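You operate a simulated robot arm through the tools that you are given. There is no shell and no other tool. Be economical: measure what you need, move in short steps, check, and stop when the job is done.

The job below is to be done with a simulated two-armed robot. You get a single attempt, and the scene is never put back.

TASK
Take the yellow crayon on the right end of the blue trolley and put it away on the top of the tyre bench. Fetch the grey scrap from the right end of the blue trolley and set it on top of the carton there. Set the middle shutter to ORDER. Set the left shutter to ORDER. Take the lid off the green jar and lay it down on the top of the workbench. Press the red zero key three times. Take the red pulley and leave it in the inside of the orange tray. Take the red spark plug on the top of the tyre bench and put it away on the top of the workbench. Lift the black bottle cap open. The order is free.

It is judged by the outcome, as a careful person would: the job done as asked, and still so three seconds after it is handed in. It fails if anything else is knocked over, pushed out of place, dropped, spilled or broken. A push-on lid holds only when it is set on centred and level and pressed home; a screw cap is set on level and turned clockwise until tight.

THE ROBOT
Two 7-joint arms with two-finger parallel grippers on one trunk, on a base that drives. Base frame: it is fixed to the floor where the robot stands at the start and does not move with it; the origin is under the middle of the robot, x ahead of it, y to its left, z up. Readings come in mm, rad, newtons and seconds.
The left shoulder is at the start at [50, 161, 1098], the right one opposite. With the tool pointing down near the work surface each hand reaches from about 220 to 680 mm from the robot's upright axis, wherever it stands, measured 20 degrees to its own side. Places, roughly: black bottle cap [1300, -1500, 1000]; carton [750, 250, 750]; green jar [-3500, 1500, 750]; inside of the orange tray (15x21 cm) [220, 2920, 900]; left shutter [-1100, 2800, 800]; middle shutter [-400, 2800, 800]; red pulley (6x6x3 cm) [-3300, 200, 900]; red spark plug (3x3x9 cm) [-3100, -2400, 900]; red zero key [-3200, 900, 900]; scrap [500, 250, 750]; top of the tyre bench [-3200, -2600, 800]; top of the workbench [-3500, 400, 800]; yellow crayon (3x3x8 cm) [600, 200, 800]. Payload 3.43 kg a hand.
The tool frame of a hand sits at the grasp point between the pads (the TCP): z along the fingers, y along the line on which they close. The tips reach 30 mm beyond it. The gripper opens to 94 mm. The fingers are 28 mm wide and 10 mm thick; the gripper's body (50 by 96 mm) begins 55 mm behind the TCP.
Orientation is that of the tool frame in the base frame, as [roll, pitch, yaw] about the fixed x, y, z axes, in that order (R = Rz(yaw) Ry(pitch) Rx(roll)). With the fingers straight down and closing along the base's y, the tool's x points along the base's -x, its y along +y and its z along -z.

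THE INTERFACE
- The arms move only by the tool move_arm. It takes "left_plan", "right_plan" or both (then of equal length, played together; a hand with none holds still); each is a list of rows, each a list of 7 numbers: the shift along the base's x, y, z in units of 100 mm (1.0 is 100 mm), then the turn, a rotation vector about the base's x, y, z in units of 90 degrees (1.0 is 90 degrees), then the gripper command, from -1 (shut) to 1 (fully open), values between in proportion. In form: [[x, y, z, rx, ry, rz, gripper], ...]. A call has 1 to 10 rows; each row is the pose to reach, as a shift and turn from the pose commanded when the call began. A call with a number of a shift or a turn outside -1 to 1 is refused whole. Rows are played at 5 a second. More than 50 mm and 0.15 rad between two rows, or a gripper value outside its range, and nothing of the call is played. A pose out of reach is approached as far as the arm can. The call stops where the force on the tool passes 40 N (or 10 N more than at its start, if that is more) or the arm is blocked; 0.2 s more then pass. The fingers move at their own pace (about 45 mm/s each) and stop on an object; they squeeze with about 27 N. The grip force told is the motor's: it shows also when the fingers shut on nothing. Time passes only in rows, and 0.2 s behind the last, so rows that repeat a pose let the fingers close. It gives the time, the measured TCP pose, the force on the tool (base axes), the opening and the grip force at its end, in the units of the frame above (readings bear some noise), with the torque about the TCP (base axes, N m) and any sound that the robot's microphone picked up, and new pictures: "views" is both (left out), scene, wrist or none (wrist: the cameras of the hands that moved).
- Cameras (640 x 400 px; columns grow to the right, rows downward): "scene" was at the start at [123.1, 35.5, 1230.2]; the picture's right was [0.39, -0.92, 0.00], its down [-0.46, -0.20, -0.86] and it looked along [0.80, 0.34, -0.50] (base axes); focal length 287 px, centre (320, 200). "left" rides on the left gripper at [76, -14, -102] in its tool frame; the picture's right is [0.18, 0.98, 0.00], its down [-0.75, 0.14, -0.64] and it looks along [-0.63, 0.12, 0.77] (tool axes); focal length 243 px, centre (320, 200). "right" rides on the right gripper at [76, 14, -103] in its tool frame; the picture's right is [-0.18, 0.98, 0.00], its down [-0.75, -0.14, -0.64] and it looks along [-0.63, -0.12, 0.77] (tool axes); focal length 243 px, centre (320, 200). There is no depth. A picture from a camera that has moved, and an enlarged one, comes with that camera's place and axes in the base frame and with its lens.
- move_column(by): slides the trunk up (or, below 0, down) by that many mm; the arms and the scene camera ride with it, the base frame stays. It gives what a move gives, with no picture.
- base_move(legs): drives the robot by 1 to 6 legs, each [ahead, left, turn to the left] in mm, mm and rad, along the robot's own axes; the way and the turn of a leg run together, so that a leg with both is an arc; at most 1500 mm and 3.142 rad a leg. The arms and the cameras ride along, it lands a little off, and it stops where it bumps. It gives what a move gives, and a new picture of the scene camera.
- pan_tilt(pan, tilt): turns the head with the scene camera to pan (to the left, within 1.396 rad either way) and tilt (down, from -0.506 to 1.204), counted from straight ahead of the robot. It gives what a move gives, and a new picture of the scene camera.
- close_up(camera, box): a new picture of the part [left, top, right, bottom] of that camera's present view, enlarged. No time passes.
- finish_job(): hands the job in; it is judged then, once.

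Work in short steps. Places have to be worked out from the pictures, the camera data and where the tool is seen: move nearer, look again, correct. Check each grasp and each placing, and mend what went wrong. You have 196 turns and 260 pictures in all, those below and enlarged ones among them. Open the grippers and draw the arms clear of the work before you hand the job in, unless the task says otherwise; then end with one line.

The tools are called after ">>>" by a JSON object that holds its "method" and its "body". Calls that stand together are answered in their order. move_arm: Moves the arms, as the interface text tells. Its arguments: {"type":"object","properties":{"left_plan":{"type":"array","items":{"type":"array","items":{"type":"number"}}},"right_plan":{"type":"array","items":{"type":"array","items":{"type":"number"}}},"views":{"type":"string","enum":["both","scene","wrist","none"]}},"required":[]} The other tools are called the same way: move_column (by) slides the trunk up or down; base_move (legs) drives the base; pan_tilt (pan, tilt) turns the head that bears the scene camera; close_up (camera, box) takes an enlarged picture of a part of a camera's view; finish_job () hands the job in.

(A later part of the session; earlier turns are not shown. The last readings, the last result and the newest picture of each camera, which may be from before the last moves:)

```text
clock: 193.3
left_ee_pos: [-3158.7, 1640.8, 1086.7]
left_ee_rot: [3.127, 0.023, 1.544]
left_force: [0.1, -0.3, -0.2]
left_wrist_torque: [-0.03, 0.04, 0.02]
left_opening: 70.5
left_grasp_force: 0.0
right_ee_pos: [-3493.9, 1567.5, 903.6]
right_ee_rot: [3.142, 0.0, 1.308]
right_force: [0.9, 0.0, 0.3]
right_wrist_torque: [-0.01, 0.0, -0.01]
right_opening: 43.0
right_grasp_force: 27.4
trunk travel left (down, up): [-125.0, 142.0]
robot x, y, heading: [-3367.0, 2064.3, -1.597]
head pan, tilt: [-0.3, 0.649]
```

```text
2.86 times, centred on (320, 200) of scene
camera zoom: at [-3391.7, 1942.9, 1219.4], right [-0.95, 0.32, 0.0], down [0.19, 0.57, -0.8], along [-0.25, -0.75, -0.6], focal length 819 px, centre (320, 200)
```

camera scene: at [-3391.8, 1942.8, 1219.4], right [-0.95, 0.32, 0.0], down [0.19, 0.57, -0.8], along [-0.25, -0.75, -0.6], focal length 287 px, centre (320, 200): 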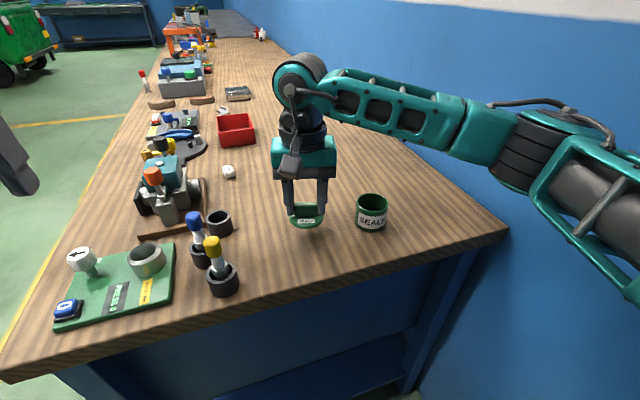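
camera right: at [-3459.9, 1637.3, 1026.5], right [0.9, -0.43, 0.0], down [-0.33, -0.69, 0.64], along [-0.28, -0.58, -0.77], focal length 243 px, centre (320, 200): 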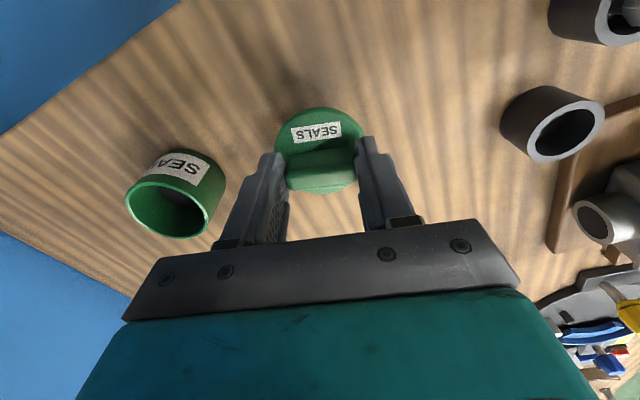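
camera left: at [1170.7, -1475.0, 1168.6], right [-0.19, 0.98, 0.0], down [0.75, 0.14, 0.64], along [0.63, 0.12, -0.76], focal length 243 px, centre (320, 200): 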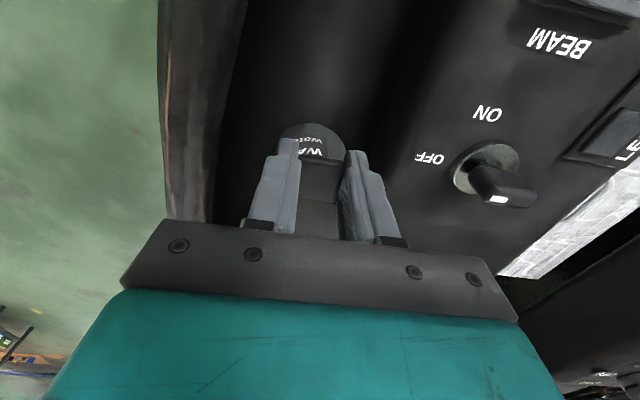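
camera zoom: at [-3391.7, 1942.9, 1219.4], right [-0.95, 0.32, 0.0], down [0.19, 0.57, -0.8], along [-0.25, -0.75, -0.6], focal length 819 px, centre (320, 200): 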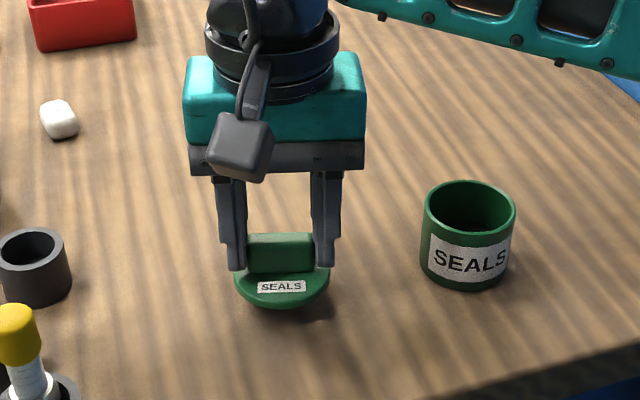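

Almost down. I continue gently until contact.

>>> {"method": "move_arm", "body": {"right_plan": [[0, 0, -0.03, 0, 0, 0, -1], [0, 0, -0.05, 0, 0, 0, -1]], "views": "none"}}

>>> {"method": "move_arm", "body": {"right_plan": [[0, 0, -0.02, 0, 0, 0, -1], [0, 0, -0.035, 0, 0, 0, -1]], "views": "none"}}

```text
clock: 193.9
left_ee_pos: [-3158.0, 1640.4, 1087.4]
left_ee_rot: [3.128, 0.026, 1.543]
left_force: [-0.6, 0.3, -0.6]
left_wrist_torque: [0.01, 0.0, 0.0]
left_opening: 70.7
left_grasp_force: 0.0
right_ee_pos: [-3492.9, 1566.0, 898.8]
right_ee_rot: [3.14, -0.002, 1.308]
right_force: [-0.5, 0.2, -0.7]
right_wrist_torque: [-0.02, 0.02, 0.0]
right_opening: 43.2
right_grasp_force: 27.2
trunk travel left (down, up): [-125.0, 142.0]
robot x, y, heading: [-3367.1, 2065.5, -1.595]
head pan, tilt: [-0.3, 0.649]
```

```text
clock: 194.5
left_ee_pos: [-3158.5, 1639.8, 1086.0]
left_ee_rot: [3.128, 0.025, 1.544]
left_force: [0.6, 0.0, 0.5]
left_wrist_torque: [0.04, 0.03, 0.0]
left_opening: 70.5
left_grasp_force: 0.1
right_ee_pos: [-3493.4, 1566.0, 895.2]
right_ee_rot: [-3.141, -0.001, 1.31]
right_force: [0.1, -0.5, -0.5]
right_wrist_torque: [-0.03, -0.03, -0.01]
right_opening: 42.7
right_grasp_force: 27.1
trunk travel left (down, up): [-125.0, 142.0]
robot x, y, heading: [-3361.1, 2066.5, -1.598]
head pan, tilt: [-0.3, 0.649]
```

>>> {"method": "move_arm", "body": {"right_plan": [[0, 0, -0.02, 0, 0, 0, -1], [0, 0, -0.035, 0, 0, 0, -1]], "views": "none"}}

>>> {"method": "close_up", "body": {"camera": "scene", "box": [260, 170, 360, 260]}}

```text
clock: 195.1
left_ee_pos: [-3158.6, 1640.4, 1086.6]
left_ee_rot: [3.127, 0.026, 1.542]
left_force: [-0.7, -1.2, -0.1]
left_wrist_torque: [-0.01, -0.03, 0.01]
left_opening: 70.6
left_grasp_force: 0.2
right_ee_pos: [-3493.3, 1565.9, 891.9]
right_ee_rot: [3.141, 0.0, 1.309]
right_force: [0.4, 0.7, 0.5]
right_wrist_torque: [0.0, 0.01, -0.01]
right_opening: 42.9
right_grasp_force: 27.2
trunk travel left (down, up): [-125.0, 142.0]
robot x, y, heading: [-3370.4, 2062.6, -1.597]
head pan, tilt: [-0.3, 0.649]
```

```text
4.44 times, centred on (310, 215) of scene
camera zoom: at [-3391.7, 1942.9, 1219.4], right [-0.95, 0.32, 0.0], down [0.19, 0.57, -0.8], along [-0.25, -0.75, -0.6], focal length 1275 px, centre (364, 133)
```

zoom: 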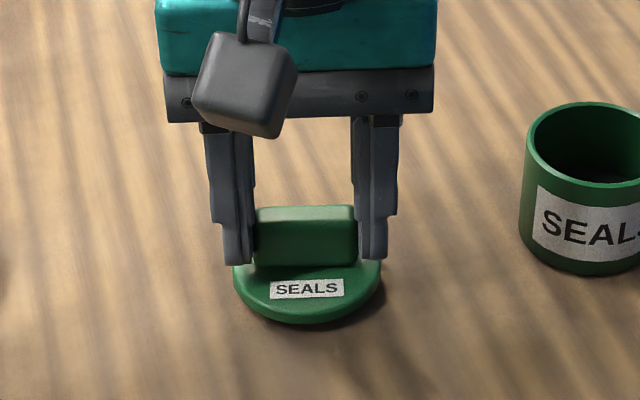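

>>> {"method": "move_arm", "body": {"right_plan": [[0, 0, -0.02, 0, 0, 0, -1], [0, 0, -0.04, 0, 0, 0, -1], [0, 0, -0.05, 0, 0, 0, -1]], "views": "none"}}

```text
clock: 195.9
left_ee_pos: [-3157.8, 1640.3, 1086.8]
left_ee_rot: [3.127, 0.023, 1.543]
left_force: [0.4, 0.1, -0.7]
left_wrist_torque: [-0.01, 0.01, 0.01]
left_opening: 70.1
left_grasp_force: 0.0
right_ee_pos: [-3493.0, 1566.3, 886.1]
right_ee_rot: [-3.141, -0.004, 1.309]
right_force: [0.4, -0.4, -0.1]
right_wrist_torque: [0.01, 0.02, -0.02]
right_opening: 42.8
right_grasp_force: 26.8
trunk travel left (down, up): [-125.0, 142.0]
robot x, y, heading: [-3361.6, 2065.2, -1.597]
head pan, tilt: [-0.3, 0.649]
```

Still no contact, so the bench lies a little lower here. I go on.

>>> {"method": "move_arm", "body": {"right_plan": [[0, 0, -0.02, 0, 0, 0, -1], [0, 0, -0.04, 0, 0, 0, -1], [0, 0, -0.05, 0, 0, 0, -1]], "views": "none"}}

>>> {"method": "close_up", "body": {"camera": "scene", "box": [260, 170, 360, 260]}}

```text
clock: 196.7
left_ee_pos: [-3158.1, 1640.6, 1086.4]
left_ee_rot: [3.128, 0.024, 1.541]
left_force: [0.1, 0.4, -0.5]
left_wrist_torque: [-0.02, 0.01, 0.0]
left_opening: 70.4
left_grasp_force: 0.2
right_ee_pos: [-3492.9, 1567.0, 885.4]
right_ee_rot: [3.138, 0.004, 1.307]
right_force: [-0.4, -3.8, 14.2]
right_wrist_torque: [0.08, -0.06, 0.01]
right_opening: 42.7
right_grasp_force: 27.0
trunk travel left (down, up): [-125.0, 142.0]
robot x, y, heading: [-3362.2, 2061.4, -1.6]
head pan, tilt: [-0.3, 0.649]
```

```text
4.44 times, centred on (310, 215) of scene
camera zoom: at [-3391.5, 1943.5, 1219.8], right [-0.95, 0.32, 0.0], down [0.19, 0.57, -0.8], along [-0.25, -0.76, -0.6], focal length 1275 px, centre (364, 133)
```

zoom: 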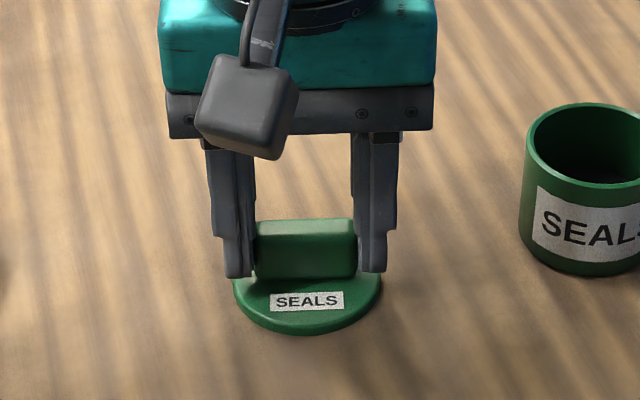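

Contact at 14 N. I ease off, release and rise clear.

>>> {"method": "move_arm", "body": {"right_plan": [[0, 0, 0.03, 0, 0, 0, -0.2], [0, 0, 0.03, 0, 0, 0, 0.4], [0, 0, 0.03, 0, 0, 0, 0.4], [0, 0, 0.3, 0, 0, 0, 0.4], [0, 0, 0.7, 0, 0, 0, 0.4], [0, 0, 1, 0, 0, 0, 0.4]], "views": "none"}}

>>> {"method": "move_arm", "body": {"right_plan": [[0, 0.3, 0.3, 0, 0, 0, 0.4], [0, 0.6, 0.6, 0, 0, 0, 0.4], [0, 0.9, 0.7, 0, 0, 0.08, 0.4], [0, 1, 0.7, 0, 0, 0.15, 0.4]], "views": "scene"}}

```text
clock: 198.1
left_ee_pos: [-3157.2, 1639.9, 1086.5]
left_ee_rot: [3.128, 0.026, 1.542]
left_force: [0.5, -0.6, 0.4]
left_wrist_torque: [-0.02, 0.05, 0.05]
left_opening: 70.7
left_grasp_force: 0.0
right_ee_pos: [-3492.1, 1567.4, 980.8]
right_ee_rot: [-3.141, -0.002, 1.309]
right_force: [0.1, 0.3, -0.2]
right_wrist_torque: [0.01, 0.02, 0.0]
right_opening: 66.0
right_grasp_force: 0.0
trunk travel left (down, up): [-125.0, 142.0]
robot x, y, heading: [-3362.0, 2065.5, -1.6]
head pan, tilt: [-0.3, 0.649]
```

```text
clock: 199.1
left_ee_pos: [-3160.0, 1639.7, 1086.8]
left_ee_rot: [3.129, 0.025, 1.543]
left_force: [0.1, 0.0, 0.3]
left_wrist_torque: [0.01, 0.01, -0.03]
left_opening: 70.2
left_grasp_force: 0.1
right_ee_pos: [-3494.9, 1665.7, 1052.8]
right_ee_rot: [3.141, -0.002, 1.547]
right_force: [0.2, 0.6, -1.1]
right_wrist_torque: [0.0, -0.02, -0.02]
right_opening: 65.9
right_grasp_force: 0.0
trunk travel left (down, up): [-125.0, 142.0]
robot x, y, heading: [-3359.9, 2063.1, -1.598]
head pan, tilt: [-0.3, 0.649]
camera scene: at [-3391.7, 1942.9, 1219.4], right [-0.95, 0.32, 0.0], down [0.19, 0.57, -0.8], along [-0.25, -0.75, -0.6], focal length 287 px, centre (320, 200)
```

scene: 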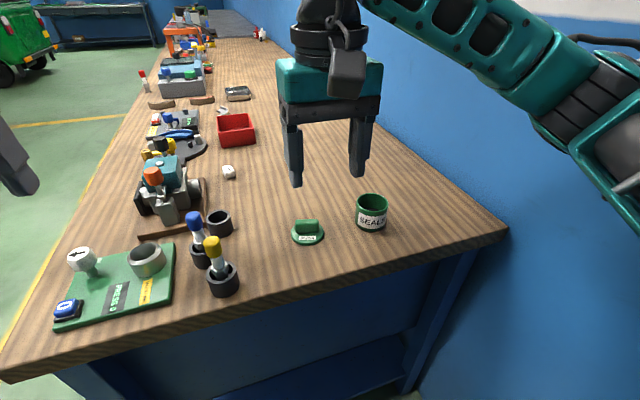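

The lid lies flat on the workbench beside the jar. Now I drive back to the pulleys: out, turn to face the bench, then left.

>>> {"method": "base_move", "body": {"legs": [[0, 760, 0], [0, 0, -1.544], [0, 820, 0], [0, 820, 0]]}}

>>> {"method": "pan_tilt", "body": {"pan": 0.25, "tilt": 0.6}}

```text
clock: 224.6
left_ee_pos: [-3106.6, 200.4, 1086.0]
left_ee_rot: [3.127, 0.025, -0.054]
left_force: [-0.5, 0.2, 0.0]
left_wrist_torque: [-0.02, -0.01, 0.01]
left_opening: 70.6
left_grasp_force: 0.1
right_ee_pos: [-3073.5, 535.1, 1054.7]
right_ee_rot: [3.141, 0.0, -0.053]
right_force: [-0.9, -0.8, -0.5]
right_wrist_torque: [0.0, 0.02, 0.01]
right_opening: 65.8
right_grasp_force: 0.0
trunk travel left (down, up): [-125.0, 142.0]
robot x, y, heading: [-2675.0, 390.9, 3.092]
head pan, tilt: [-0.3, 0.649]
camera scene: at [-2797.4, 425.5, 1219.4], right [0.35, 0.94, 0.0], down [0.57, -0.21, -0.8], along [-0.75, 0.28, -0.6], focal length 287 px, centre (320, 200)
```

scene: 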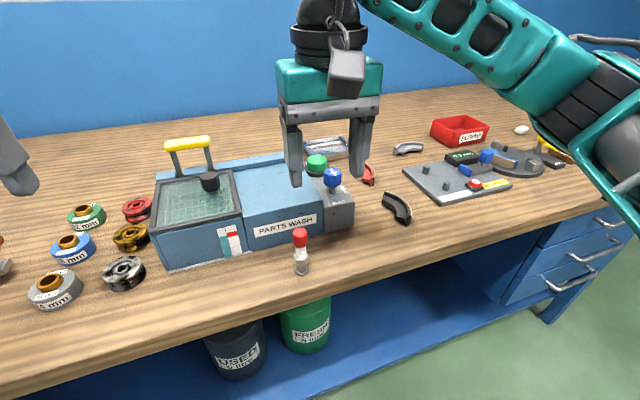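

```text
clock: 225.5
left_ee_pos: [-3105.9, 201.3, 1087.2]
left_ee_rot: [3.127, 0.025, -0.054]
left_force: [-0.2, 0.1, -0.3]
left_wrist_torque: [-0.03, 0.01, 0.01]
left_opening: 70.6
left_grasp_force: 0.1
right_ee_pos: [-3072.4, 535.6, 1053.1]
right_ee_rot: [3.14, -0.001, -0.052]
right_force: [0.0, 0.2, 0.2]
right_wrist_torque: [0.0, -0.02, -0.01]
right_opening: 65.7
right_grasp_force: 0.1
trunk travel left (down, up): [-125.0, 142.0]
robot x, y, heading: [-2674.0, 394.2, 3.088]
head pan, tilt: [0.25, 0.6]
camera scene: at [-2802.7, 378.4, 1223.7], right [-0.2, 0.98, 0.0], down [0.55, 0.11, -0.83], along [-0.81, -0.16, -0.56], focal length 287 px, centre (320, 200)
```

scene: 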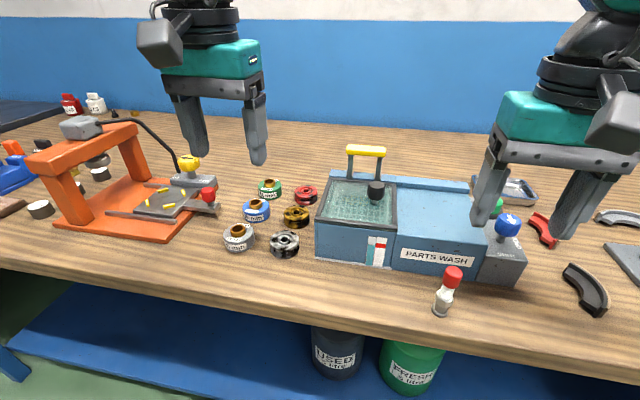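

The red pulley is at about (-3338,241), with roughly 30 mm gaps to the washer box and its neighbours. I straighten up, edge 45 mm closer and start turning the left hand so it closes along x.

>>> {"method": "base_move", "body": {"legs": [[45, 0, 0.05]]}}

>>> {"method": "move_arm", "body": {"left_plan": [[0, 0, 0, 0, 0, -0.09, 0.7], [0, 0, 0, 0, 0, -0.18, 0.7], [0, 0, 0, 0, 0, -0.27, 0.7], [0, 0, 0, 0, 0, -0.36, 0.7], [0, 0, 0, 0, 0, -0.45, 0.7], [0, 0, 0, 0, 0, -0.54, 0.7], [0, 0, 0, 0, 0, -0.63, 0.7], [0, 0, 0, 0, 0, -0.72, 0.7], [0, 0, 0, 0, 0, -0.81, 0.8], [0, 0, 0, 0, 0, -0.9, 0.85]], "views": "none"}}

```text
clock: 226.4
left_ee_pos: [-3140.0, 179.8, 1086.6]
left_ee_rot: [3.129, 0.023, -0.004]
left_force: [-0.7, -0.3, -0.9]
left_wrist_torque: [0.0, 0.0, 0.04]
left_opening: 70.7
left_grasp_force: 0.0
right_ee_pos: [-3124.8, 515.9, 1053.5]
right_ee_rot: [3.141, -0.004, -0.003]
right_force: [-0.6, -0.1, -0.5]
right_wrist_torque: [-0.02, -0.02, 0.0]
right_opening: 65.8
right_grasp_force: 0.1
trunk travel left (down, up): [-125.0, 142.0]
robot x, y, heading: [-2721.0, 394.3, 3.14]
head pan, tilt: [0.25, 0.6]
camera scene: at [-2846.8, 372.8, 1223.6], right [-0.25, 0.97, 0.0], down [0.55, 0.14, -0.82], along [-0.8, -0.2, -0.57], focal length 287 px, centre (320, 200)
```

scene: 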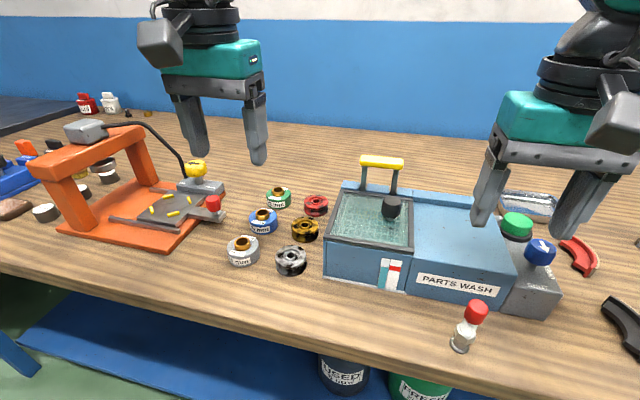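

```text
clock: 228.6
left_ee_pos: [-3023.7, 274.0, 1090.8]
left_ee_rot: [3.122, 0.018, -1.405]
left_force: [0.3, 0.1, 0.6]
left_wrist_torque: [0.02, -0.02, 0.01]
left_opening: 86.9
left_grasp_force: 0.0
left hand out of reach, approached as far as the arm can: row 7, 8, 9, 10
right_ee_pos: [-3124.0, 517.1, 1053.6]
right_ee_rot: [3.141, -0.002, -0.002]
right_force: [-0.5, 0.3, -0.4]
right_wrist_torque: [0.0, 0.02, 0.01]
right_opening: 65.8
right_grasp_force: 0.1
trunk travel left (down, up): [-125.0, 142.0]
robot x, y, heading: [-2722.4, 391.1, 3.141]
head pan, tilt: [0.25, 0.6]
```

The wrist can't turn that far. A 45° turn works just as well, because the diagonal gaps between neighbours are wider, so I turn back to about -45°.

>>> {"method": "move_arm", "body": {"left_plan": [[0, 0, 0, 0, 0, 0.09, 0.85], [0, 0, 0, 0, 0, 0.18, 0.85], [0, 0, 0, 0, 0, 0.27, 0.85], [0, 0, 0, 0, 0, 0.36, 0.85], [0, 0, 0, 0, 0, 0.4, 0.85], [0, 0, 0, 0, 0, 0.4, 0.85]], "views": "none"}}

```text
clock: 230.0
left_ee_pos: [-3018.9, 272.0, 1090.1]
left_ee_rot: [3.129, 0.024, -0.787]
left_force: [-0.2, -0.3, 0.3]
left_wrist_torque: [-0.03, 0.03, -0.02]
left_opening: 87.1
left_grasp_force: 0.1
right_ee_pos: [-3124.4, 516.4, 1053.7]
right_ee_rot: [-3.14, -0.002, -0.001]
right_force: [-0.2, 0.0, 0.0]
right_wrist_torque: [0.02, 0.02, -0.01]
right_opening: 65.8
right_grasp_force: 0.0
trunk travel left (down, up): [-125.0, 142.0]
robot x, y, heading: [-2720.9, 395.3, 3.14]
head pan, tilt: [0.25, 0.6]
```

Now at -45°. I move the left hand out over the pulley at height.

>>> {"method": "move_arm", "body": {"left_plan": [[-0.45, -0.04, 0, 0, 0, 0, 0.85], [-0.9, -0.09, 0, 0, 0, 0, 0.85], [-1, -0.1, 0, 0, 0, 0, 0.85]], "views": "none"}}

>>> {"method": "move_arm", "body": {"left_plan": [[-0.45, -0.04, 0, 0, 0, 0, 0.85], [-0.9, -0.09, -0.1, 0, 0, 0, 0.85], [-1, -0.1, -0.2, 0, 0, 0, 0.85]], "views": "none"}}

>>> {"method": "move_arm", "body": {"left_plan": [[-0.45, -0.04, -0.1, 0, 0, 0, 0.85], [-0.9, -0.09, -0.2, 0, 0, 0, 0.85], [-1, -0.1, -0.4, 0, 0, 0, 0.85]], "views": "both"}}

```text
clock: 230.8
left_ee_pos: [-3119.0, 259.8, 1090.2]
left_ee_rot: [3.126, 0.023, -0.789]
left_force: [0.5, -0.3, 0.3]
left_wrist_torque: [0.01, 0.02, -0.04]
left_opening: 86.9
left_grasp_force: 0.0
right_ee_pos: [-3123.4, 516.8, 1053.3]
right_ee_rot: [3.142, -0.001, -0.002]
right_force: [0.0, 0.1, 0.1]
right_wrist_torque: [-0.01, 0.03, 0.01]
right_opening: 65.9
right_grasp_force: 0.0
trunk travel left (down, up): [-125.0, 142.0]
robot x, y, heading: [-2723.3, 393.2, 3.144]
head pan, tilt: [0.25, 0.6]
```

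```text
clock: 231.6
left_ee_pos: [-3209.3, 239.0, 1065.6]
left_ee_rot: [3.128, 0.026, -0.787]
left_force: [0.5, 0.7, 0.0]
left_wrist_torque: [0.0, -0.02, 0.02]
left_opening: 86.9
left_grasp_force: 0.1
left hand out of reach, approached as far as the arm can: row 2, 3
right_ee_pos: [-3124.8, 515.5, 1053.5]
right_ee_rot: [3.141, -0.002, 0.0]
right_force: [0.1, -0.1, -0.5]
right_wrist_torque: [0.0, -0.01, 0.01]
right_opening: 65.9
right_grasp_force: 0.1
trunk travel left (down, up): [-125.0, 142.0]
robot x, y, heading: [-2719.0, 395.9, 3.144]
head pan, tilt: [0.25, 0.6]
```

```text
clock: 232.4
left_ee_pos: [-3212.3, 240.9, 1040.4]
left_ee_rot: [3.125, 0.025, -0.785]
left_force: [0.4, -0.2, -0.4]
left_wrist_torque: [0.01, 0.01, 0.03]
left_opening: 87.0
left_grasp_force: 0.0
left hand out of reach, approached as far as the arm can: row 1, 2, 3
right_ee_pos: [-3123.9, 516.9, 1053.7]
right_ee_rot: [3.141, -0.002, -0.002]
right_force: [-0.6, -0.2, 0.2]
right_wrist_torque: [0.02, 0.0, 0.0]
right_opening: 65.9
right_grasp_force: 0.0
trunk travel left (down, up): [-125.0, 142.0]
robot x, y, heading: [-2720.3, 394.7, 3.14]
head pan, tilt: [0.25, 0.6]
camera scene: at [-2846.0, 373.0, 1223.7], right [-0.25, 0.97, 0.0], down [0.55, 0.14, -0.83], along [-0.8, -0.2, -0.56], focal length 287 px, centre (320, 200)
camera left: at [-3145.6, 196.1, 1142.7], right [-0.56, -0.83, 0.01], down [-0.61, 0.43, 0.66], along [-0.55, 0.37, -0.75], focal length 243 px, centre (320, 200)
```

scene: 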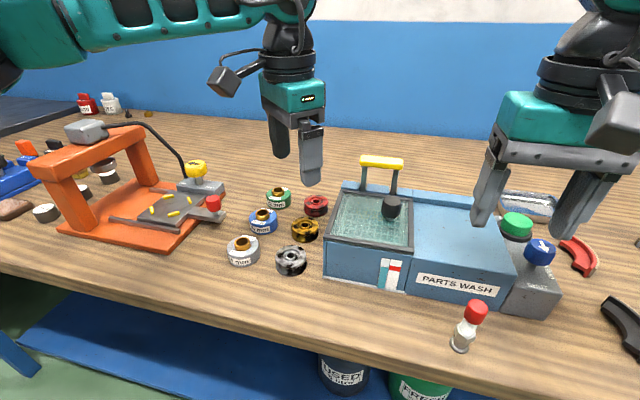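
left: 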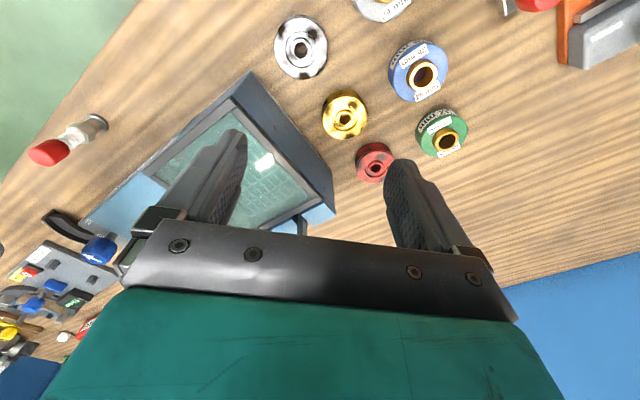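

The arm's reach is short at this height, so I lower first (the fingers clear the box at y≈302) and then extend.

>>> {"method": "move_arm", "body": {"left_plan": [[0, 0, -0.35, 0, 0, 0, 0.85], [-0.2, 0, -0.7, 0, 0, 0, 0.85], [-0.5, 0, -0.9, 0, 0, 0, 0.85], [-0.9, 0, -0.9, 0, 0, 0, 0.85]], "views": "none"}}

>>> {"method": "move_arm", "body": {"left_plan": [[-0.25, 0, 0, 0, 0, 0, 0.85], [-0.3, 0, 0, 0, 0, 0, 0.85]], "views": "both"}}

```text
clock: 233.4
left_ee_pos: [-3213.5, 238.2, 963.4]
left_ee_rot: [3.124, 0.024, -0.785]
left_force: [0.5, 0.7, 0.3]
left_wrist_torque: [0.01, 0.02, 0.01]
left_opening: 86.9
left_grasp_force: 0.0
left hand out of reach, approached as far as the arm can: row 2, 3, 4
right_ee_pos: [-3124.3, 516.4, 1053.5]
right_ee_rot: [3.141, -0.001, -0.002]
right_force: [-0.4, 0.8, -0.2]
right_wrist_torque: [-0.01, 0.0, 0.0]
right_opening: 65.6
right_grasp_force: 0.0
trunk travel left (down, up): [-125.0, 142.0]
robot x, y, heading: [-2723.3, 394.3, 3.143]
head pan, tilt: [0.25, 0.6]
```

```text
clock: 234.0
left_ee_pos: [-3213.6, 237.7, 963.4]
left_ee_rot: [3.124, 0.024, -0.785]
left_force: [-0.4, 0.6, -0.4]
left_wrist_torque: [0.01, 0.02, 0.01]
left_opening: 87.2
left_grasp_force: 0.1
left hand out of reach, approached as far as the arm can: row 1, 2
right_ee_pos: [-3123.0, 517.3, 1053.5]
right_ee_rot: [3.141, -0.001, -0.001]
right_force: [0.3, -0.2, 0.0]
right_wrist_torque: [0.03, 0.0, 0.02]
right_opening: 65.9
right_grasp_force: 0.1
trunk travel left (down, up): [-125.0, 142.0]
robot x, y, heading: [-2718.5, 394.1, 3.135]
head pan, tilt: [0.25, 0.6]
camera scene: at [-2846.1, 373.0, 1223.7], right [-0.25, 0.97, 0.0], down [0.55, 0.14, -0.83], along [-0.8, -0.2, -0.56], focal length 287 px, centre (320, 200)
camera left: at [-3147.1, 192.6, 1064.3], right [-0.56, -0.83, 0.01], down [-0.61, 0.43, 0.66], along [-0.55, 0.37, -0.75], focal length 243 px, centre (320, 200)
```

scene: 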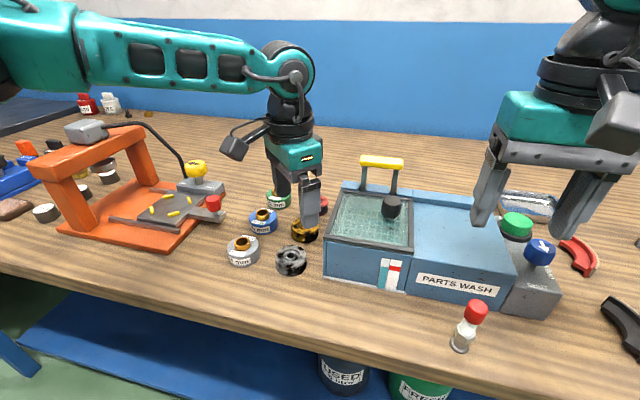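
left: 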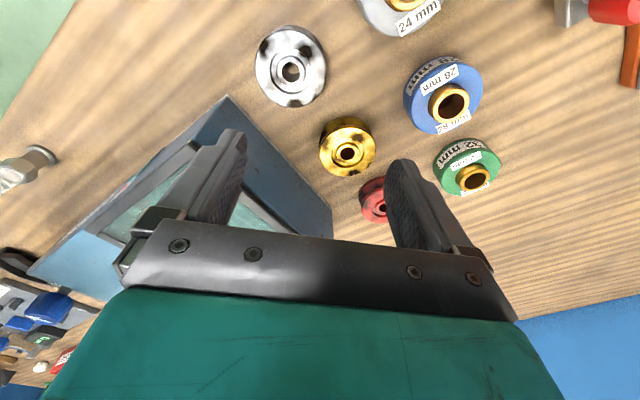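

The limit comes from the wrist turn rather than the distance. I raise slightly and swing the yaw the other way, to about +30°, which should extend further.

>>> {"method": "move_arm", "body": {"left_plan": [[0, 0, 0.3, 0, 0, 0.08, 0.5], [0, 0, 0.4, 0, 0, 0.17, 0.5], [0, 0, 0.4, 0, 0, 0.26, 0.5], [0, 0, 0.4, 0, 0, 0.35, 0.5], [0, 0, 0.4, 0, 0, 0.44, 0.5], [0, 0, 0.4, 0, 0, 0.53, 0.5], [0, 0, 0.4, 0, 0, 0.62, 0.5], [0, 0, 0.4, 0, 0, 0.71, 0.5], [0, 0, 0.4, 0, 0, 0.8, 0.5], [0, 0, 0.4, 0, 0, 0.85, 0.5]], "views": "none"}}

>>> {"method": "move_arm", "body": {"left_plan": [[-0.4, 0, 0, 0, 0, 0, 0.5], [-0.8, 0, 0, 0, 0, 0, 0.5], [-1, 0, 0, 0, 0, 0, 0.5]], "views": "none"}}

```text
clock: 236.2
left_ee_pos: [-3211.7, 235.7, 1002.4]
left_ee_rot: [3.128, 0.026, 0.548]
left_force: [-0.7, -0.5, 0.8]
left_wrist_torque: [-0.04, -0.03, 0.0]
left_opening: 70.9
left_grasp_force: 0.0
left hand out of reach, approached as far as the arm can: row 8, 9, 10
right_ee_pos: [-3124.2, 516.7, 1054.0]
right_ee_rot: [-3.141, -0.002, -0.003]
right_force: [1.0, 0.8, -0.6]
right_wrist_torque: [0.02, 0.0, -0.03]
right_opening: 65.8
right_grasp_force: 0.0
trunk travel left (down, up): [-125.0, 142.0]
robot x, y, heading: [-2721.0, 393.6, 3.137]
head pan, tilt: [0.25, 0.6]
```

```text
clock: 237.0
left_ee_pos: [-3250.1, 195.4, 1005.2]
left_ee_rot: [3.127, 0.025, 0.546]
left_force: [0.4, -0.5, 0.4]
left_wrist_torque: [0.02, -0.02, -0.01]
left_opening: 70.3
left_grasp_force: 0.1
left hand out of reach, approached as far as the arm can: row 1, 2, 3
right_ee_pos: [-3123.7, 516.7, 1053.7]
right_ee_rot: [3.14, -0.001, -0.002]
right_force: [0.0, -0.3, 0.9]
right_wrist_torque: [0.0, -0.02, -0.01]
right_opening: 65.8
right_grasp_force: 0.0
trunk travel left (down, up): [-125.0, 142.0]
robot x, y, heading: [-2721.4, 395.0, 3.141]
head pan, tilt: [0.25, 0.6]
```

Both directions are limited by the wrist, so I use yaw≈0 (closing along y) with the opening limited to about 76 mm, which fits the 30 mm gaps.

>>> {"method": "move_arm", "body": {"left_plan": [[0, 0, 0, 0, 0, -0.09, 0.55], [0, 0, 0, 0, 0, -0.18, 0.55], [0, 0.1, 0, 0, 0, -0.27, 0.55], [0, 0.3, 0, 0, 0, -0.35, 0.55], [-0.3, 0.45, -0.1, 0, 0, -0.35, 0.6], [-0.6, 0.45, -0.2, 0, 0, -0.35, 0.6], [-0.88, 0.45, -0.3, 0, 0, -0.35, 0.6]], "views": "both"}}

>>> {"method": "close_up", "body": {"camera": "left", "box": [200, 60, 440, 220]}}

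```text
clock: 238.6
left_ee_pos: [-3259.5, 185.8, 984.2]
left_ee_rot: [3.128, 0.024, -0.003]
left_force: [0.3, 0.2, -0.5]
left_wrist_torque: [0.0, 0.01, 0.01]
left_opening: 75.2
left_grasp_force: 0.0
left hand out of reach, approached as far as the arm can: row 3, 4, 5, 6, 7
right_ee_pos: [-3123.3, 515.8, 1053.7]
right_ee_rot: [3.141, -0.002, -0.001]
right_force: [-1.4, 0.3, 0.7]
right_wrist_torque: [0.02, -0.01, 0.01]
right_opening: 65.8
right_grasp_force: 0.1
trunk travel left (down, up): [-125.0, 142.0]
robot x, y, heading: [-2720.3, 394.5, 3.143]
head pan, tilt: [0.25, 0.6]
camera scene: at [-2846.2, 372.8, 1223.7], right [-0.25, 0.97, 0.0], down [0.55, 0.14, -0.82], along [-0.8, -0.2, -0.57], focal length 287 px, centre (320, 200)
camera left: at [-3180.4, 201.3, 1084.3], right [0.18, -0.98, 0.01], down [-0.74, -0.13, 0.66], along [-0.65, -0.13, -0.75], focal length 243 px, centre (320, 200)
```

scene: 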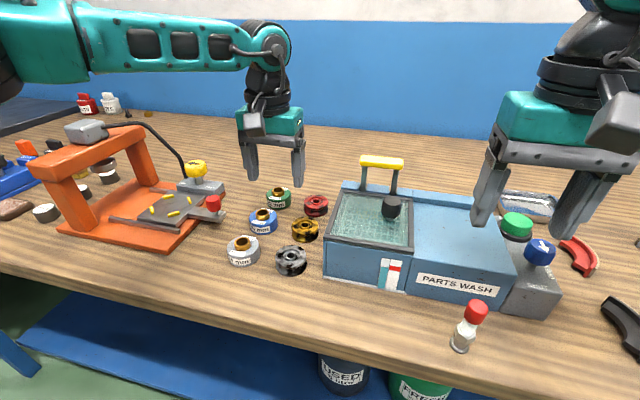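
left: 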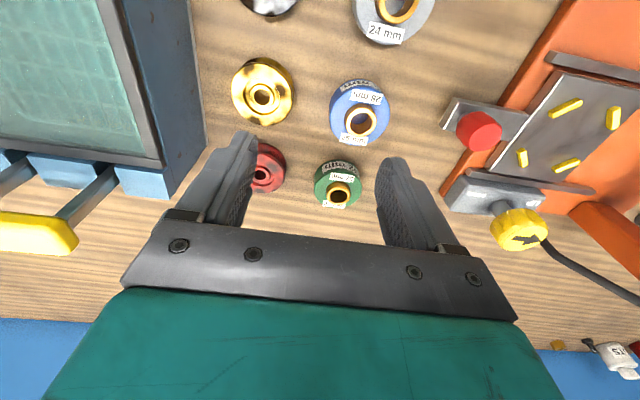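

```text
2.50 times, centred on (320, 140) of left
camera zoom: at [-3180.4, 201.3, 1084.3], right [0.18, -0.98, 0.01], down [-0.74, -0.13, 0.66], along [-0.65, -0.13, -0.75], focal length 606 px, centre (320, 350)
```

zoom: 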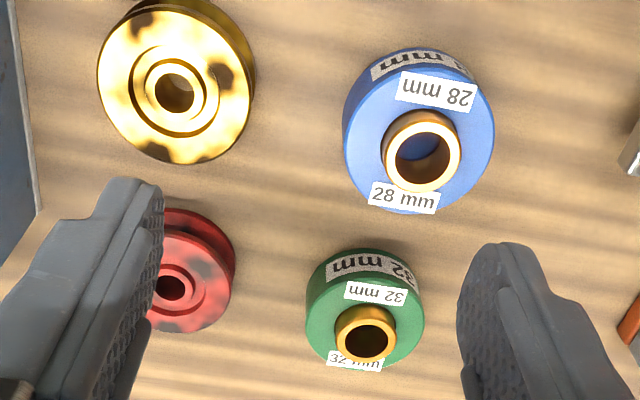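

The reach shrinks because the wrist sits above the shoulder. Raising the trunk 120 mm will fix that.

>>> {"method": "move_column", "body": {"by": 120}}

>>> {"method": "move_arm", "body": {"left_plan": [[0, 0.3, -0.3, 0, 0, 0, 0.6], [-0.1, 0.55, -0.6, 0, 0, 0, 0.6], [-0.3, 0.55, -0.9, 0, 0, 0, 0.6], [-0.5, 0.55, -1, 0, 0, 0, 0.6], [-0.78, 0.55, -1, 0, 0, 0, 0.6]], "views": "both"}}

>>> {"method": "close_up", "body": {"camera": "left", "box": [200, 60, 440, 220]}}

```text
clock: 240.1
left_ee_pos: [-3259.8, 187.3, 1103.7]
left_ee_rot: [3.127, 0.024, -0.003]
left_force: [-0.4, 0.2, 0.3]
left_wrist_torque: [0.01, 0.02, 0.01]
left_opening: 75.0
left_grasp_force: 0.0
right_ee_pos: [-3124.4, 516.5, 1174.8]
right_ee_rot: [3.141, -0.001, -0.001]
right_force: [-0.3, -0.2, -0.1]
right_wrist_torque: [-0.02, 0.01, 0.04]
right_opening: 65.8
right_grasp_force: 0.0
trunk travel left (down, up): [-245.0, 22.0]
robot x, y, heading: [-2719.6, 392.6, 3.139]
head pan, tilt: [0.25, 0.6]
```

```text
clock: 241.3
left_ee_pos: [-3244.7, 184.7, 1036.2]
left_ee_rot: [3.127, 0.024, -0.004]
left_force: [-0.1, -0.2, 0.2]
left_wrist_torque: [-0.01, -0.02, 0.01]
left_opening: 75.1
left_grasp_force: 0.1
left hand out of reach, approached as far as the arm can: row 1, 2, 3, 4, 5
right_ee_pos: [-3123.9, 516.1, 1173.4]
right_ee_rot: [-3.141, -0.003, -0.002]
right_force: [0.0, 0.1, 1.3]
right_wrist_torque: [0.0, -0.02, 0.03]
right_opening: 65.6
right_grasp_force: 0.1
trunk travel left (down, up): [-245.0, 22.0]
robot x, y, heading: [-2723.6, 394.8, 3.141]
head pan, tilt: [0.25, 0.6]
camera scene: at [-2846.0, 373.1, 1343.7], right [-0.25, 0.97, 0.0], down [0.55, 0.14, -0.83], along [-0.8, -0.2, -0.56], focal length 287 px, centre (320, 200)
camera left: at [-3166.4, 199.3, 1136.8], right [0.18, -0.98, 0.01], down [-0.74, -0.13, 0.66], along [-0.65, -0.13, -0.75], focal length 243 px, centre (320, 200)
```

scene: 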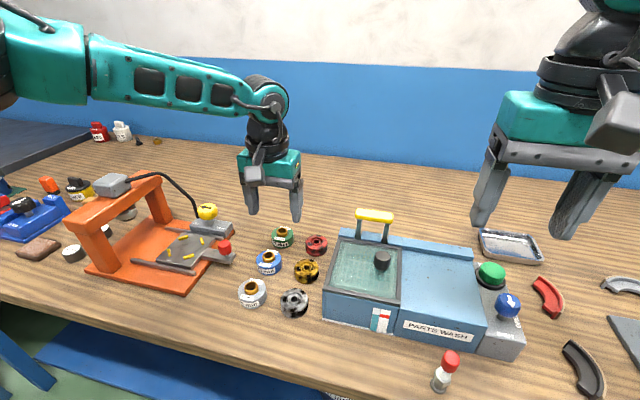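
left: 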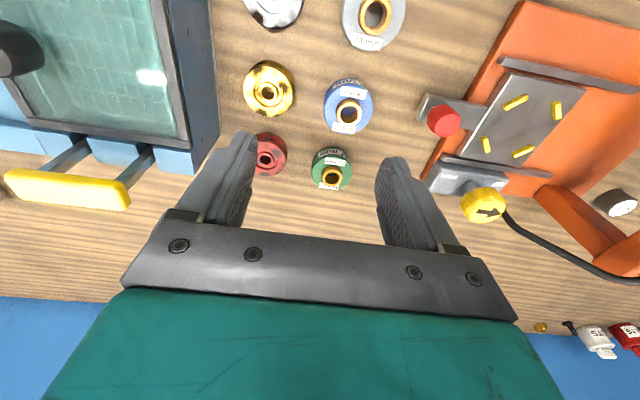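

```text
2.50 times, centred on (320, 140) of left
camera zoom: at [-3166.4, 199.3, 1136.8], right [0.18, -0.98, 0.01], down [-0.74, -0.13, 0.66], along [-0.65, -0.13, -0.75], focal length 606 px, centre (320, 350)
```

zoom: 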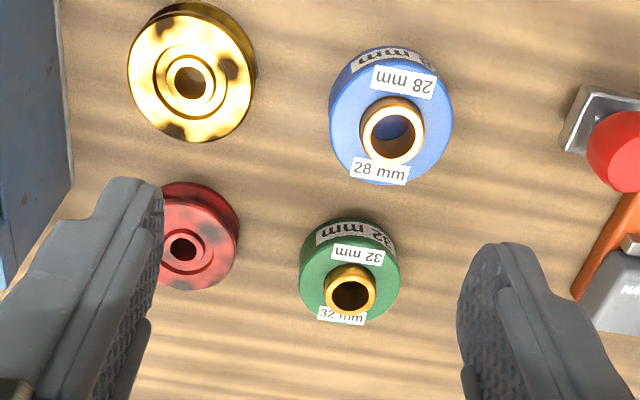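

The left arm seems to be caught at a joint limit after those turns. I pull it back to a comfortable pose close in, to free its posture.

>>> {"method": "move_arm", "body": {"left_plan": [[0.3, 0, 0.1, 0, 0, 0, 0.5], [0.7, 0, 0.3, 0, 0, 0, 0.5], [1, 0, 0.4, 0, 0, 0, 0.5]], "views": "none"}}

>>> {"method": "move_arm", "body": {"left_plan": [[0.4, 0, 0.3, 0, 0, 0, 0.5], [0.8, 0, 0.5, 0, 0, 0, 0.5], [1, 0, 0.7, 0, 0, 0, 0.5]], "views": "none"}}

>>> {"method": "move_arm", "body": {"left_plan": [[-0.4, 0.2, -0.2, 0, 0, 0, 0.5], [-0.8, 0.4, -0.4, 0, 0, 0, 0.5], [-1, 0.6, -0.6, 0, 0, 0, 0.5]], "views": "none"}}

```text
clock: 242.1
left_ee_pos: [-3144.8, 184.5, 1075.1]
left_ee_rot: [3.13, 0.024, -0.003]
left_force: [0.4, 0.2, 0.3]
left_wrist_torque: [-0.01, -0.01, -0.01]
left_opening: 70.4
left_grasp_force: 0.1
right_ee_pos: [-3122.6, 515.5, 1174.4]
right_ee_rot: [3.141, -0.001, -0.002]
right_force: [0.3, 0.6, 0.0]
right_wrist_torque: [0.03, 0.01, 0.0]
right_opening: 66.0
right_grasp_force: 0.0
trunk travel left (down, up): [-245.0, 22.0]
robot x, y, heading: [-2719.0, 393.3, 3.139]
head pan, tilt: [0.25, 0.6]
```

```text
clock: 242.9
left_ee_pos: [-3048.5, 188.0, 1148.2]
left_ee_rot: [3.128, 0.026, -0.004]
left_force: [0.3, -0.2, -0.2]
left_wrist_torque: [-0.01, -0.01, -0.03]
left_opening: 70.4
left_grasp_force: 0.1
right_ee_pos: [-3123.9, 515.7, 1174.2]
right_ee_rot: [3.141, -0.002, -0.002]
right_force: [-0.4, -0.4, 0.1]
right_wrist_torque: [0.03, -0.02, 0.0]
right_opening: 66.1
right_grasp_force: 0.1
trunk travel left (down, up): [-245.0, 22.0]
robot x, y, heading: [-2718.7, 395.5, 3.139]
head pan, tilt: [0.25, 0.6]
```

```text
clock: 243.7
left_ee_pos: [-3146.7, 248.2, 1083.1]
left_ee_rot: [3.126, 0.024, -0.004]
left_force: [-0.7, 0.4, -0.6]
left_wrist_torque: [-0.03, 0.01, -0.02]
left_opening: 70.5
left_grasp_force: 0.0
right_ee_pos: [-3124.7, 515.5, 1173.7]
right_ee_rot: [3.141, -0.005, -0.001]
right_force: [-0.8, 0.1, 1.0]
right_wrist_torque: [0.02, -0.03, 0.03]
right_opening: 65.6
right_grasp_force: 0.1
trunk travel left (down, up): [-245.0, 22.0]
robot x, y, heading: [-2717.5, 394.4, 3.142]
head pan, tilt: [0.25, 0.6]
```

It moves freely now. I go on out towards the pulley while lowering.

>>> {"method": "move_arm", "body": {"left_plan": [[-0.3, 0, -0.3, 0, 0, 0, 0.5], [-0.6, 0, -0.6, 0, 0, 0, 0.5], [-0.9, -0.03, -0.9, 0, 0, 0, 0.5]], "views": "none"}}

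>>> {"method": "move_arm", "body": {"left_plan": [[-0.3, 0, -0.1, 0, 0, 0, 0.55], [-0.6, 0, -0.3, 0, 0, 0, 0.55], [-0.95, 0, -0.45, 0, 0, 0, 0.55]], "views": "both"}}

```text
clock: 244.5
left_ee_pos: [-3209.6, 211.2, 1008.8]
left_ee_rot: [3.131, 0.023, -0.004]
left_force: [-0.2, -0.6, -0.1]
left_wrist_torque: [-0.01, -0.04, 0.0]
left_opening: 70.5
left_grasp_force: 0.0
left hand out of reach, approached as far as the arm can: row 2, 3
right_ee_pos: [-3123.1, 515.7, 1174.4]
right_ee_rot: [-3.141, -0.002, -0.003]
right_force: [1.1, 1.5, -0.4]
right_wrist_torque: [0.02, -0.02, 0.0]
right_opening: 65.9
right_grasp_force: 0.1
trunk travel left (down, up): [-245.0, 22.0]
robot x, y, heading: [-2720.1, 397.6, 3.142]
head pan, tilt: [0.25, 0.6]
```

```text
clock: 245.3
left_ee_pos: [-3241.7, 170.0, 1002.0]
left_ee_rot: [3.129, 0.025, -0.003]
left_force: [-0.3, 1.5, 0.1]
left_wrist_torque: [-0.03, 0.01, -0.02]
left_opening: 72.7
left_grasp_force: 0.1
left hand out of reach, approached as far as the arm can: row 1, 2, 3
right_ee_pos: [-3124.1, 515.9, 1173.4]
right_ee_rot: [-3.141, -0.002, -0.001]
right_force: [0.1, -0.2, -0.3]
right_wrist_torque: [0.01, 0.02, -0.04]
right_opening: 65.7
right_grasp_force: 0.0
trunk travel left (down, up): [-245.0, 22.0]
robot x, y, heading: [-2720.3, 396.4, 3.138]
head pan, tilt: [0.25, 0.6]
camera scene: at [-2846.3, 372.8, 1343.7], right [-0.25, 0.97, 0.0], down [0.55, 0.14, -0.82], along [-0.8, -0.2, -0.57], focal length 287 px, centre (320, 200)
camera left: at [-3162.2, 184.4, 1103.4], right [0.18, -0.98, 0.01], down [-0.74, -0.13, 0.66], along [-0.65, -0.13, -0.75], focal length 243 px, centre (320, 200)
```

scene: 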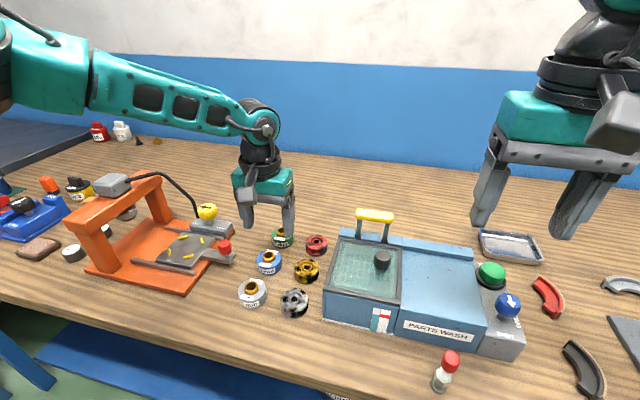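
left: 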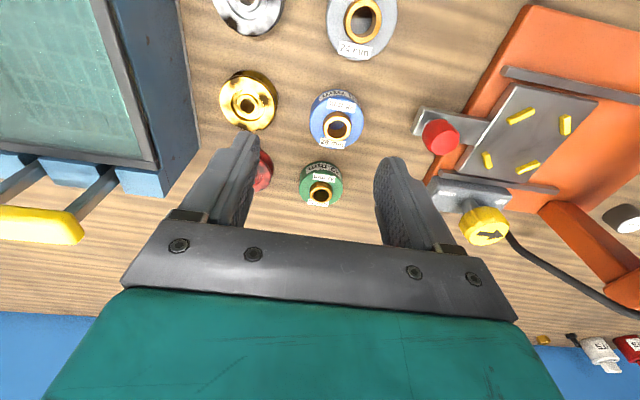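

The left arm still won't extend, but the right arm is in good posture. I tuck the left arm in and reposition so the right hand takes the pulley.

>>> {"method": "move_arm", "body": {"left_plan": [[0.3, 0, 0.2, 0, 0, 0, 0.5], [0.65, 0, 0.4, 0, 0, 0, 0.5], [1, 0, 0.6, 0, 0, 0, 0.5]], "views": "none"}}

>>> {"method": "move_arm", "body": {"left_plan": [[0.4, 0.1, 0.2, 0, 0, 0, 0.5], [0.8, 0.2, 0.4, 0, 0, 0, 0.5], [1, 0.3, 0.5, 0, 0, 0, 0.5]], "views": "none"}}

>>> {"method": "base_move", "body": {"legs": [[0, 340, 0]]}}

>>> {"method": "pan_tilt", "body": {"pan": -0.2, "tilt": 0.7}}

```text
clock: 246.1
left_ee_pos: [-3137.3, 171.0, 1066.7]
left_ee_rot: [3.125, 0.024, -0.005]
left_force: [-0.3, 0.3, -0.8]
left_wrist_torque: [-0.04, 0.01, -0.03]
left_opening: 70.7
left_grasp_force: 0.1
right_ee_pos: [-3124.0, 515.6, 1173.3]
right_ee_rot: [-3.14, -0.001, -0.003]
right_force: [0.3, -0.5, 0.0]
right_wrist_torque: [0.01, 0.0, -0.01]
right_opening: 66.0
right_grasp_force: 0.0
trunk travel left (down, up): [-245.0, 22.0]
robot x, y, heading: [-2719.5, 394.1, 3.138]
head pan, tilt: [0.25, 0.6]
```

```text
clock: 246.9
left_ee_pos: [-3043.6, 198.9, 1112.2]
left_ee_rot: [3.127, 0.023, -0.002]
left_force: [0.1, -0.7, 0.5]
left_wrist_torque: [0.02, 0.01, 0.01]
left_opening: 70.7
left_grasp_force: 0.1
right_ee_pos: [-3123.6, 515.5, 1174.6]
right_ee_rot: [-3.141, -0.002, -0.002]
right_force: [-0.3, 0.4, 0.7]
right_wrist_torque: [0.03, -0.03, 0.01]
right_opening: 65.8
right_grasp_force: 0.0
trunk travel left (down, up): [-245.0, 22.0]
robot x, y, heading: [-2718.4, 392.7, 3.137]
head pan, tilt: [0.25, 0.6]
```

```text
clock: 250.6
left_ee_pos: [-3044.9, -147.3, 1113.5]
left_ee_rot: [3.128, 0.023, -0.008]
left_force: [0.1, -0.1, -0.8]
left_wrist_torque: [-0.02, 0.0, -0.01]
left_opening: 70.4
left_grasp_force: 0.0
right_ee_pos: [-3125.7, 170.2, 1174.0]
right_ee_rot: [3.141, -0.002, -0.008]
right_force: [-0.8, -1.6, 0.0]
right_wrist_torque: [0.03, 0.0, 0.03]
right_opening: 65.8
right_grasp_force: 0.1
trunk travel left (down, up): [-245.0, 22.0]
robot x, y, heading: [-2723.3, 49.1, 3.136]
head pan, tilt: [0.25, 0.6]
camera scene: at [-2847.6, 25.9, 1343.7], right [-0.24, 0.97, 0.0], down [0.55, 0.14, -0.83], along [-0.8, -0.2, -0.56], focal length 287 px, centre (320, 200)
```

scene: 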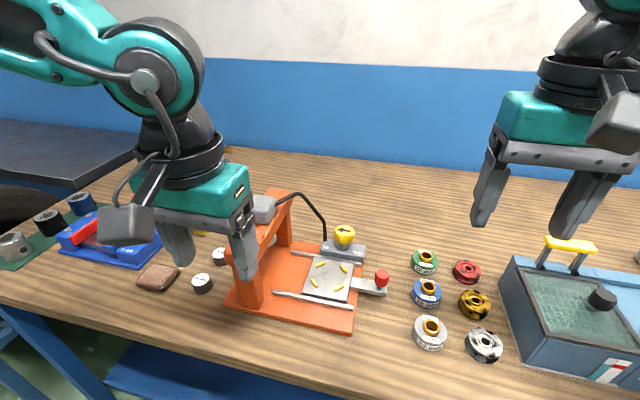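

```text
clock: 251.5
left_ee_pos: [-3044.5, -147.4, 1113.5]
left_ee_rot: [3.128, 0.024, -0.009]
left_force: [0.0, 0.1, 0.1]
left_wrist_torque: [0.02, -0.01, -0.02]
left_opening: 70.6
left_grasp_force: 0.0
right_ee_pos: [-3124.2, 170.2, 1172.6]
right_ee_rot: [-3.141, 0.0, -0.008]
right_force: [0.1, -0.5, -0.4]
right_wrist_torque: [0.03, 0.03, -0.04]
right_opening: 66.0
right_grasp_force: 0.0
trunk travel left (down, up): [-245.0, 22.0]
robot x, y, heading: [-2721.0, 44.1, 3.134]
head pan, tilt: [-0.201, 0.7]
camera scene: at [-2844.9, 64.7, 1335.1], right [0.21, 0.98, 0.0], down [0.63, -0.13, -0.77], along [-0.75, 0.16, -0.64], focal length 287 px, centre (320, 200)
```

scene: 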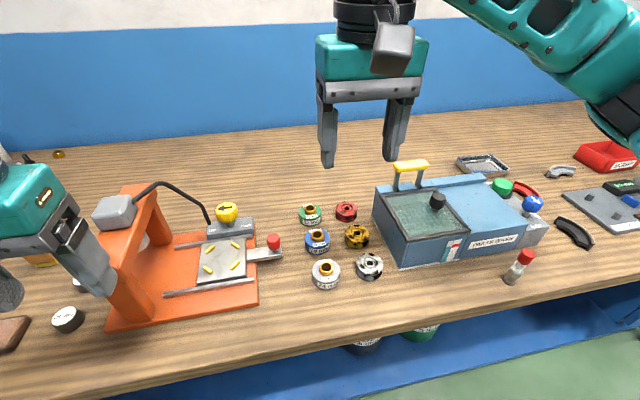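

From here the pulley computes to (-3342,239). I extend the right hand towards it, lowering.

>>> {"method": "move_arm", "body": {"right_plan": [[-0.25, 0.15, -0.3, 0, 0, 0, 0.55], [-0.5, 0.3, -0.6, 0, 0, 0, 0.55], [-0.75, 0.4, -0.9, 0, 0, 0, 0.55], [-1, 0.5, -1, 0, 0, 0, 0.55]], "views": "none"}}

>>> {"method": "move_arm", "body": {"right_plan": [[-0.25, 0.1, -0.3, 0, 0, 0, 0.55], [-0.5, 0.15, -0.6, 0, 0, 0, 0.55], [-0.8, 0.19, -0.9, 0, 0, 0, 0.55], [-1, 0.19, -1, 0, 0, 0, 0.55]], "views": "both"}}

```text
clock: 252.5
left_ee_pos: [-3044.6, -148.1, 1112.8]
left_ee_rot: [3.127, 0.023, -0.009]
left_force: [1.0, -0.2, 0.0]
left_wrist_torque: [0.0, 0.0, 0.01]
left_opening: 70.6
left_grasp_force: 0.1
right_ee_pos: [-3221.8, 220.9, 1073.4]
right_ee_rot: [-3.141, 0.0, -0.008]
right_force: [0.2, 0.3, 0.2]
right_wrist_torque: [0.01, 0.03, -0.02]
right_opening: 72.8
right_grasp_force: 0.0
trunk travel left (down, up): [-245.0, 22.0]
robot x, y, heading: [-2720.3, 45.5, 3.135]
head pan, tilt: [-0.201, 0.7]
```

```text
clock: 253.5
left_ee_pos: [-3045.7, -147.9, 1113.2]
left_ee_rot: [3.126, 0.024, -0.007]
left_force: [0.4, 0.4, 0.2]
left_wrist_torque: [0.01, 0.01, -0.01]
left_opening: 70.4
left_grasp_force: 0.1
right_ee_pos: [-3325.1, 239.5, 972.0]
right_ee_rot: [3.141, -0.004, -0.005]
right_force: [-0.7, 0.1, -0.4]
right_wrist_torque: [0.02, 0.02, -0.03]
right_opening: 73.1
right_grasp_force: 0.1
trunk travel left (down, up): [-245.0, 22.0]
robot x, y, heading: [-2721.8, 49.5, 3.134]
head pan, tilt: [-0.201, 0.7]
camera scene: at [-2845.0, 64.6, 1335.1], right [0.21, 0.98, 0.0], down [0.63, -0.13, -0.76], along [-0.75, 0.16, -0.64], focal length 287 px, centre (320, 200)
camera right: at [-3248.6, 224.9, 1074.4], right [-0.19, -0.98, 0.0], down [-0.75, 0.15, 0.64], along [-0.63, 0.12, -0.77], focal length 243 px, centre (320, 200)
```

scene: 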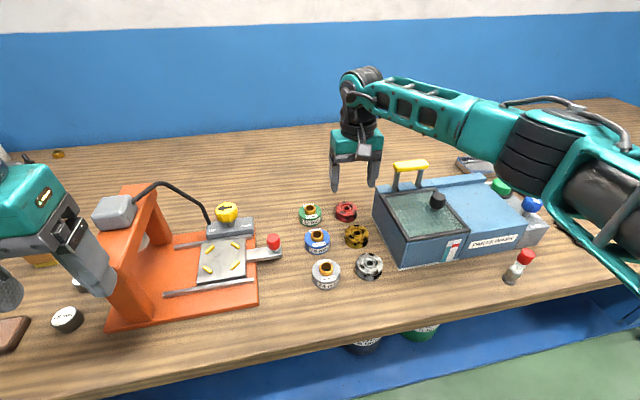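
right: 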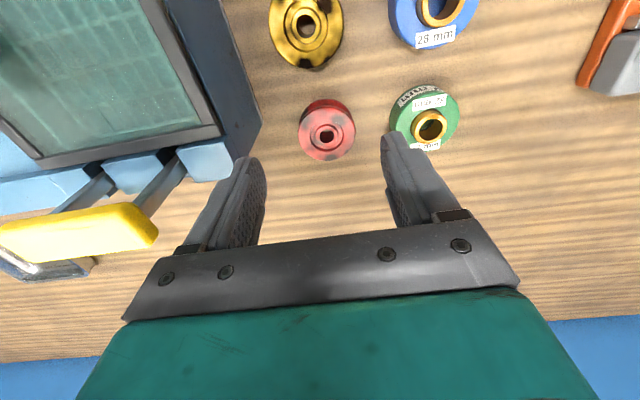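

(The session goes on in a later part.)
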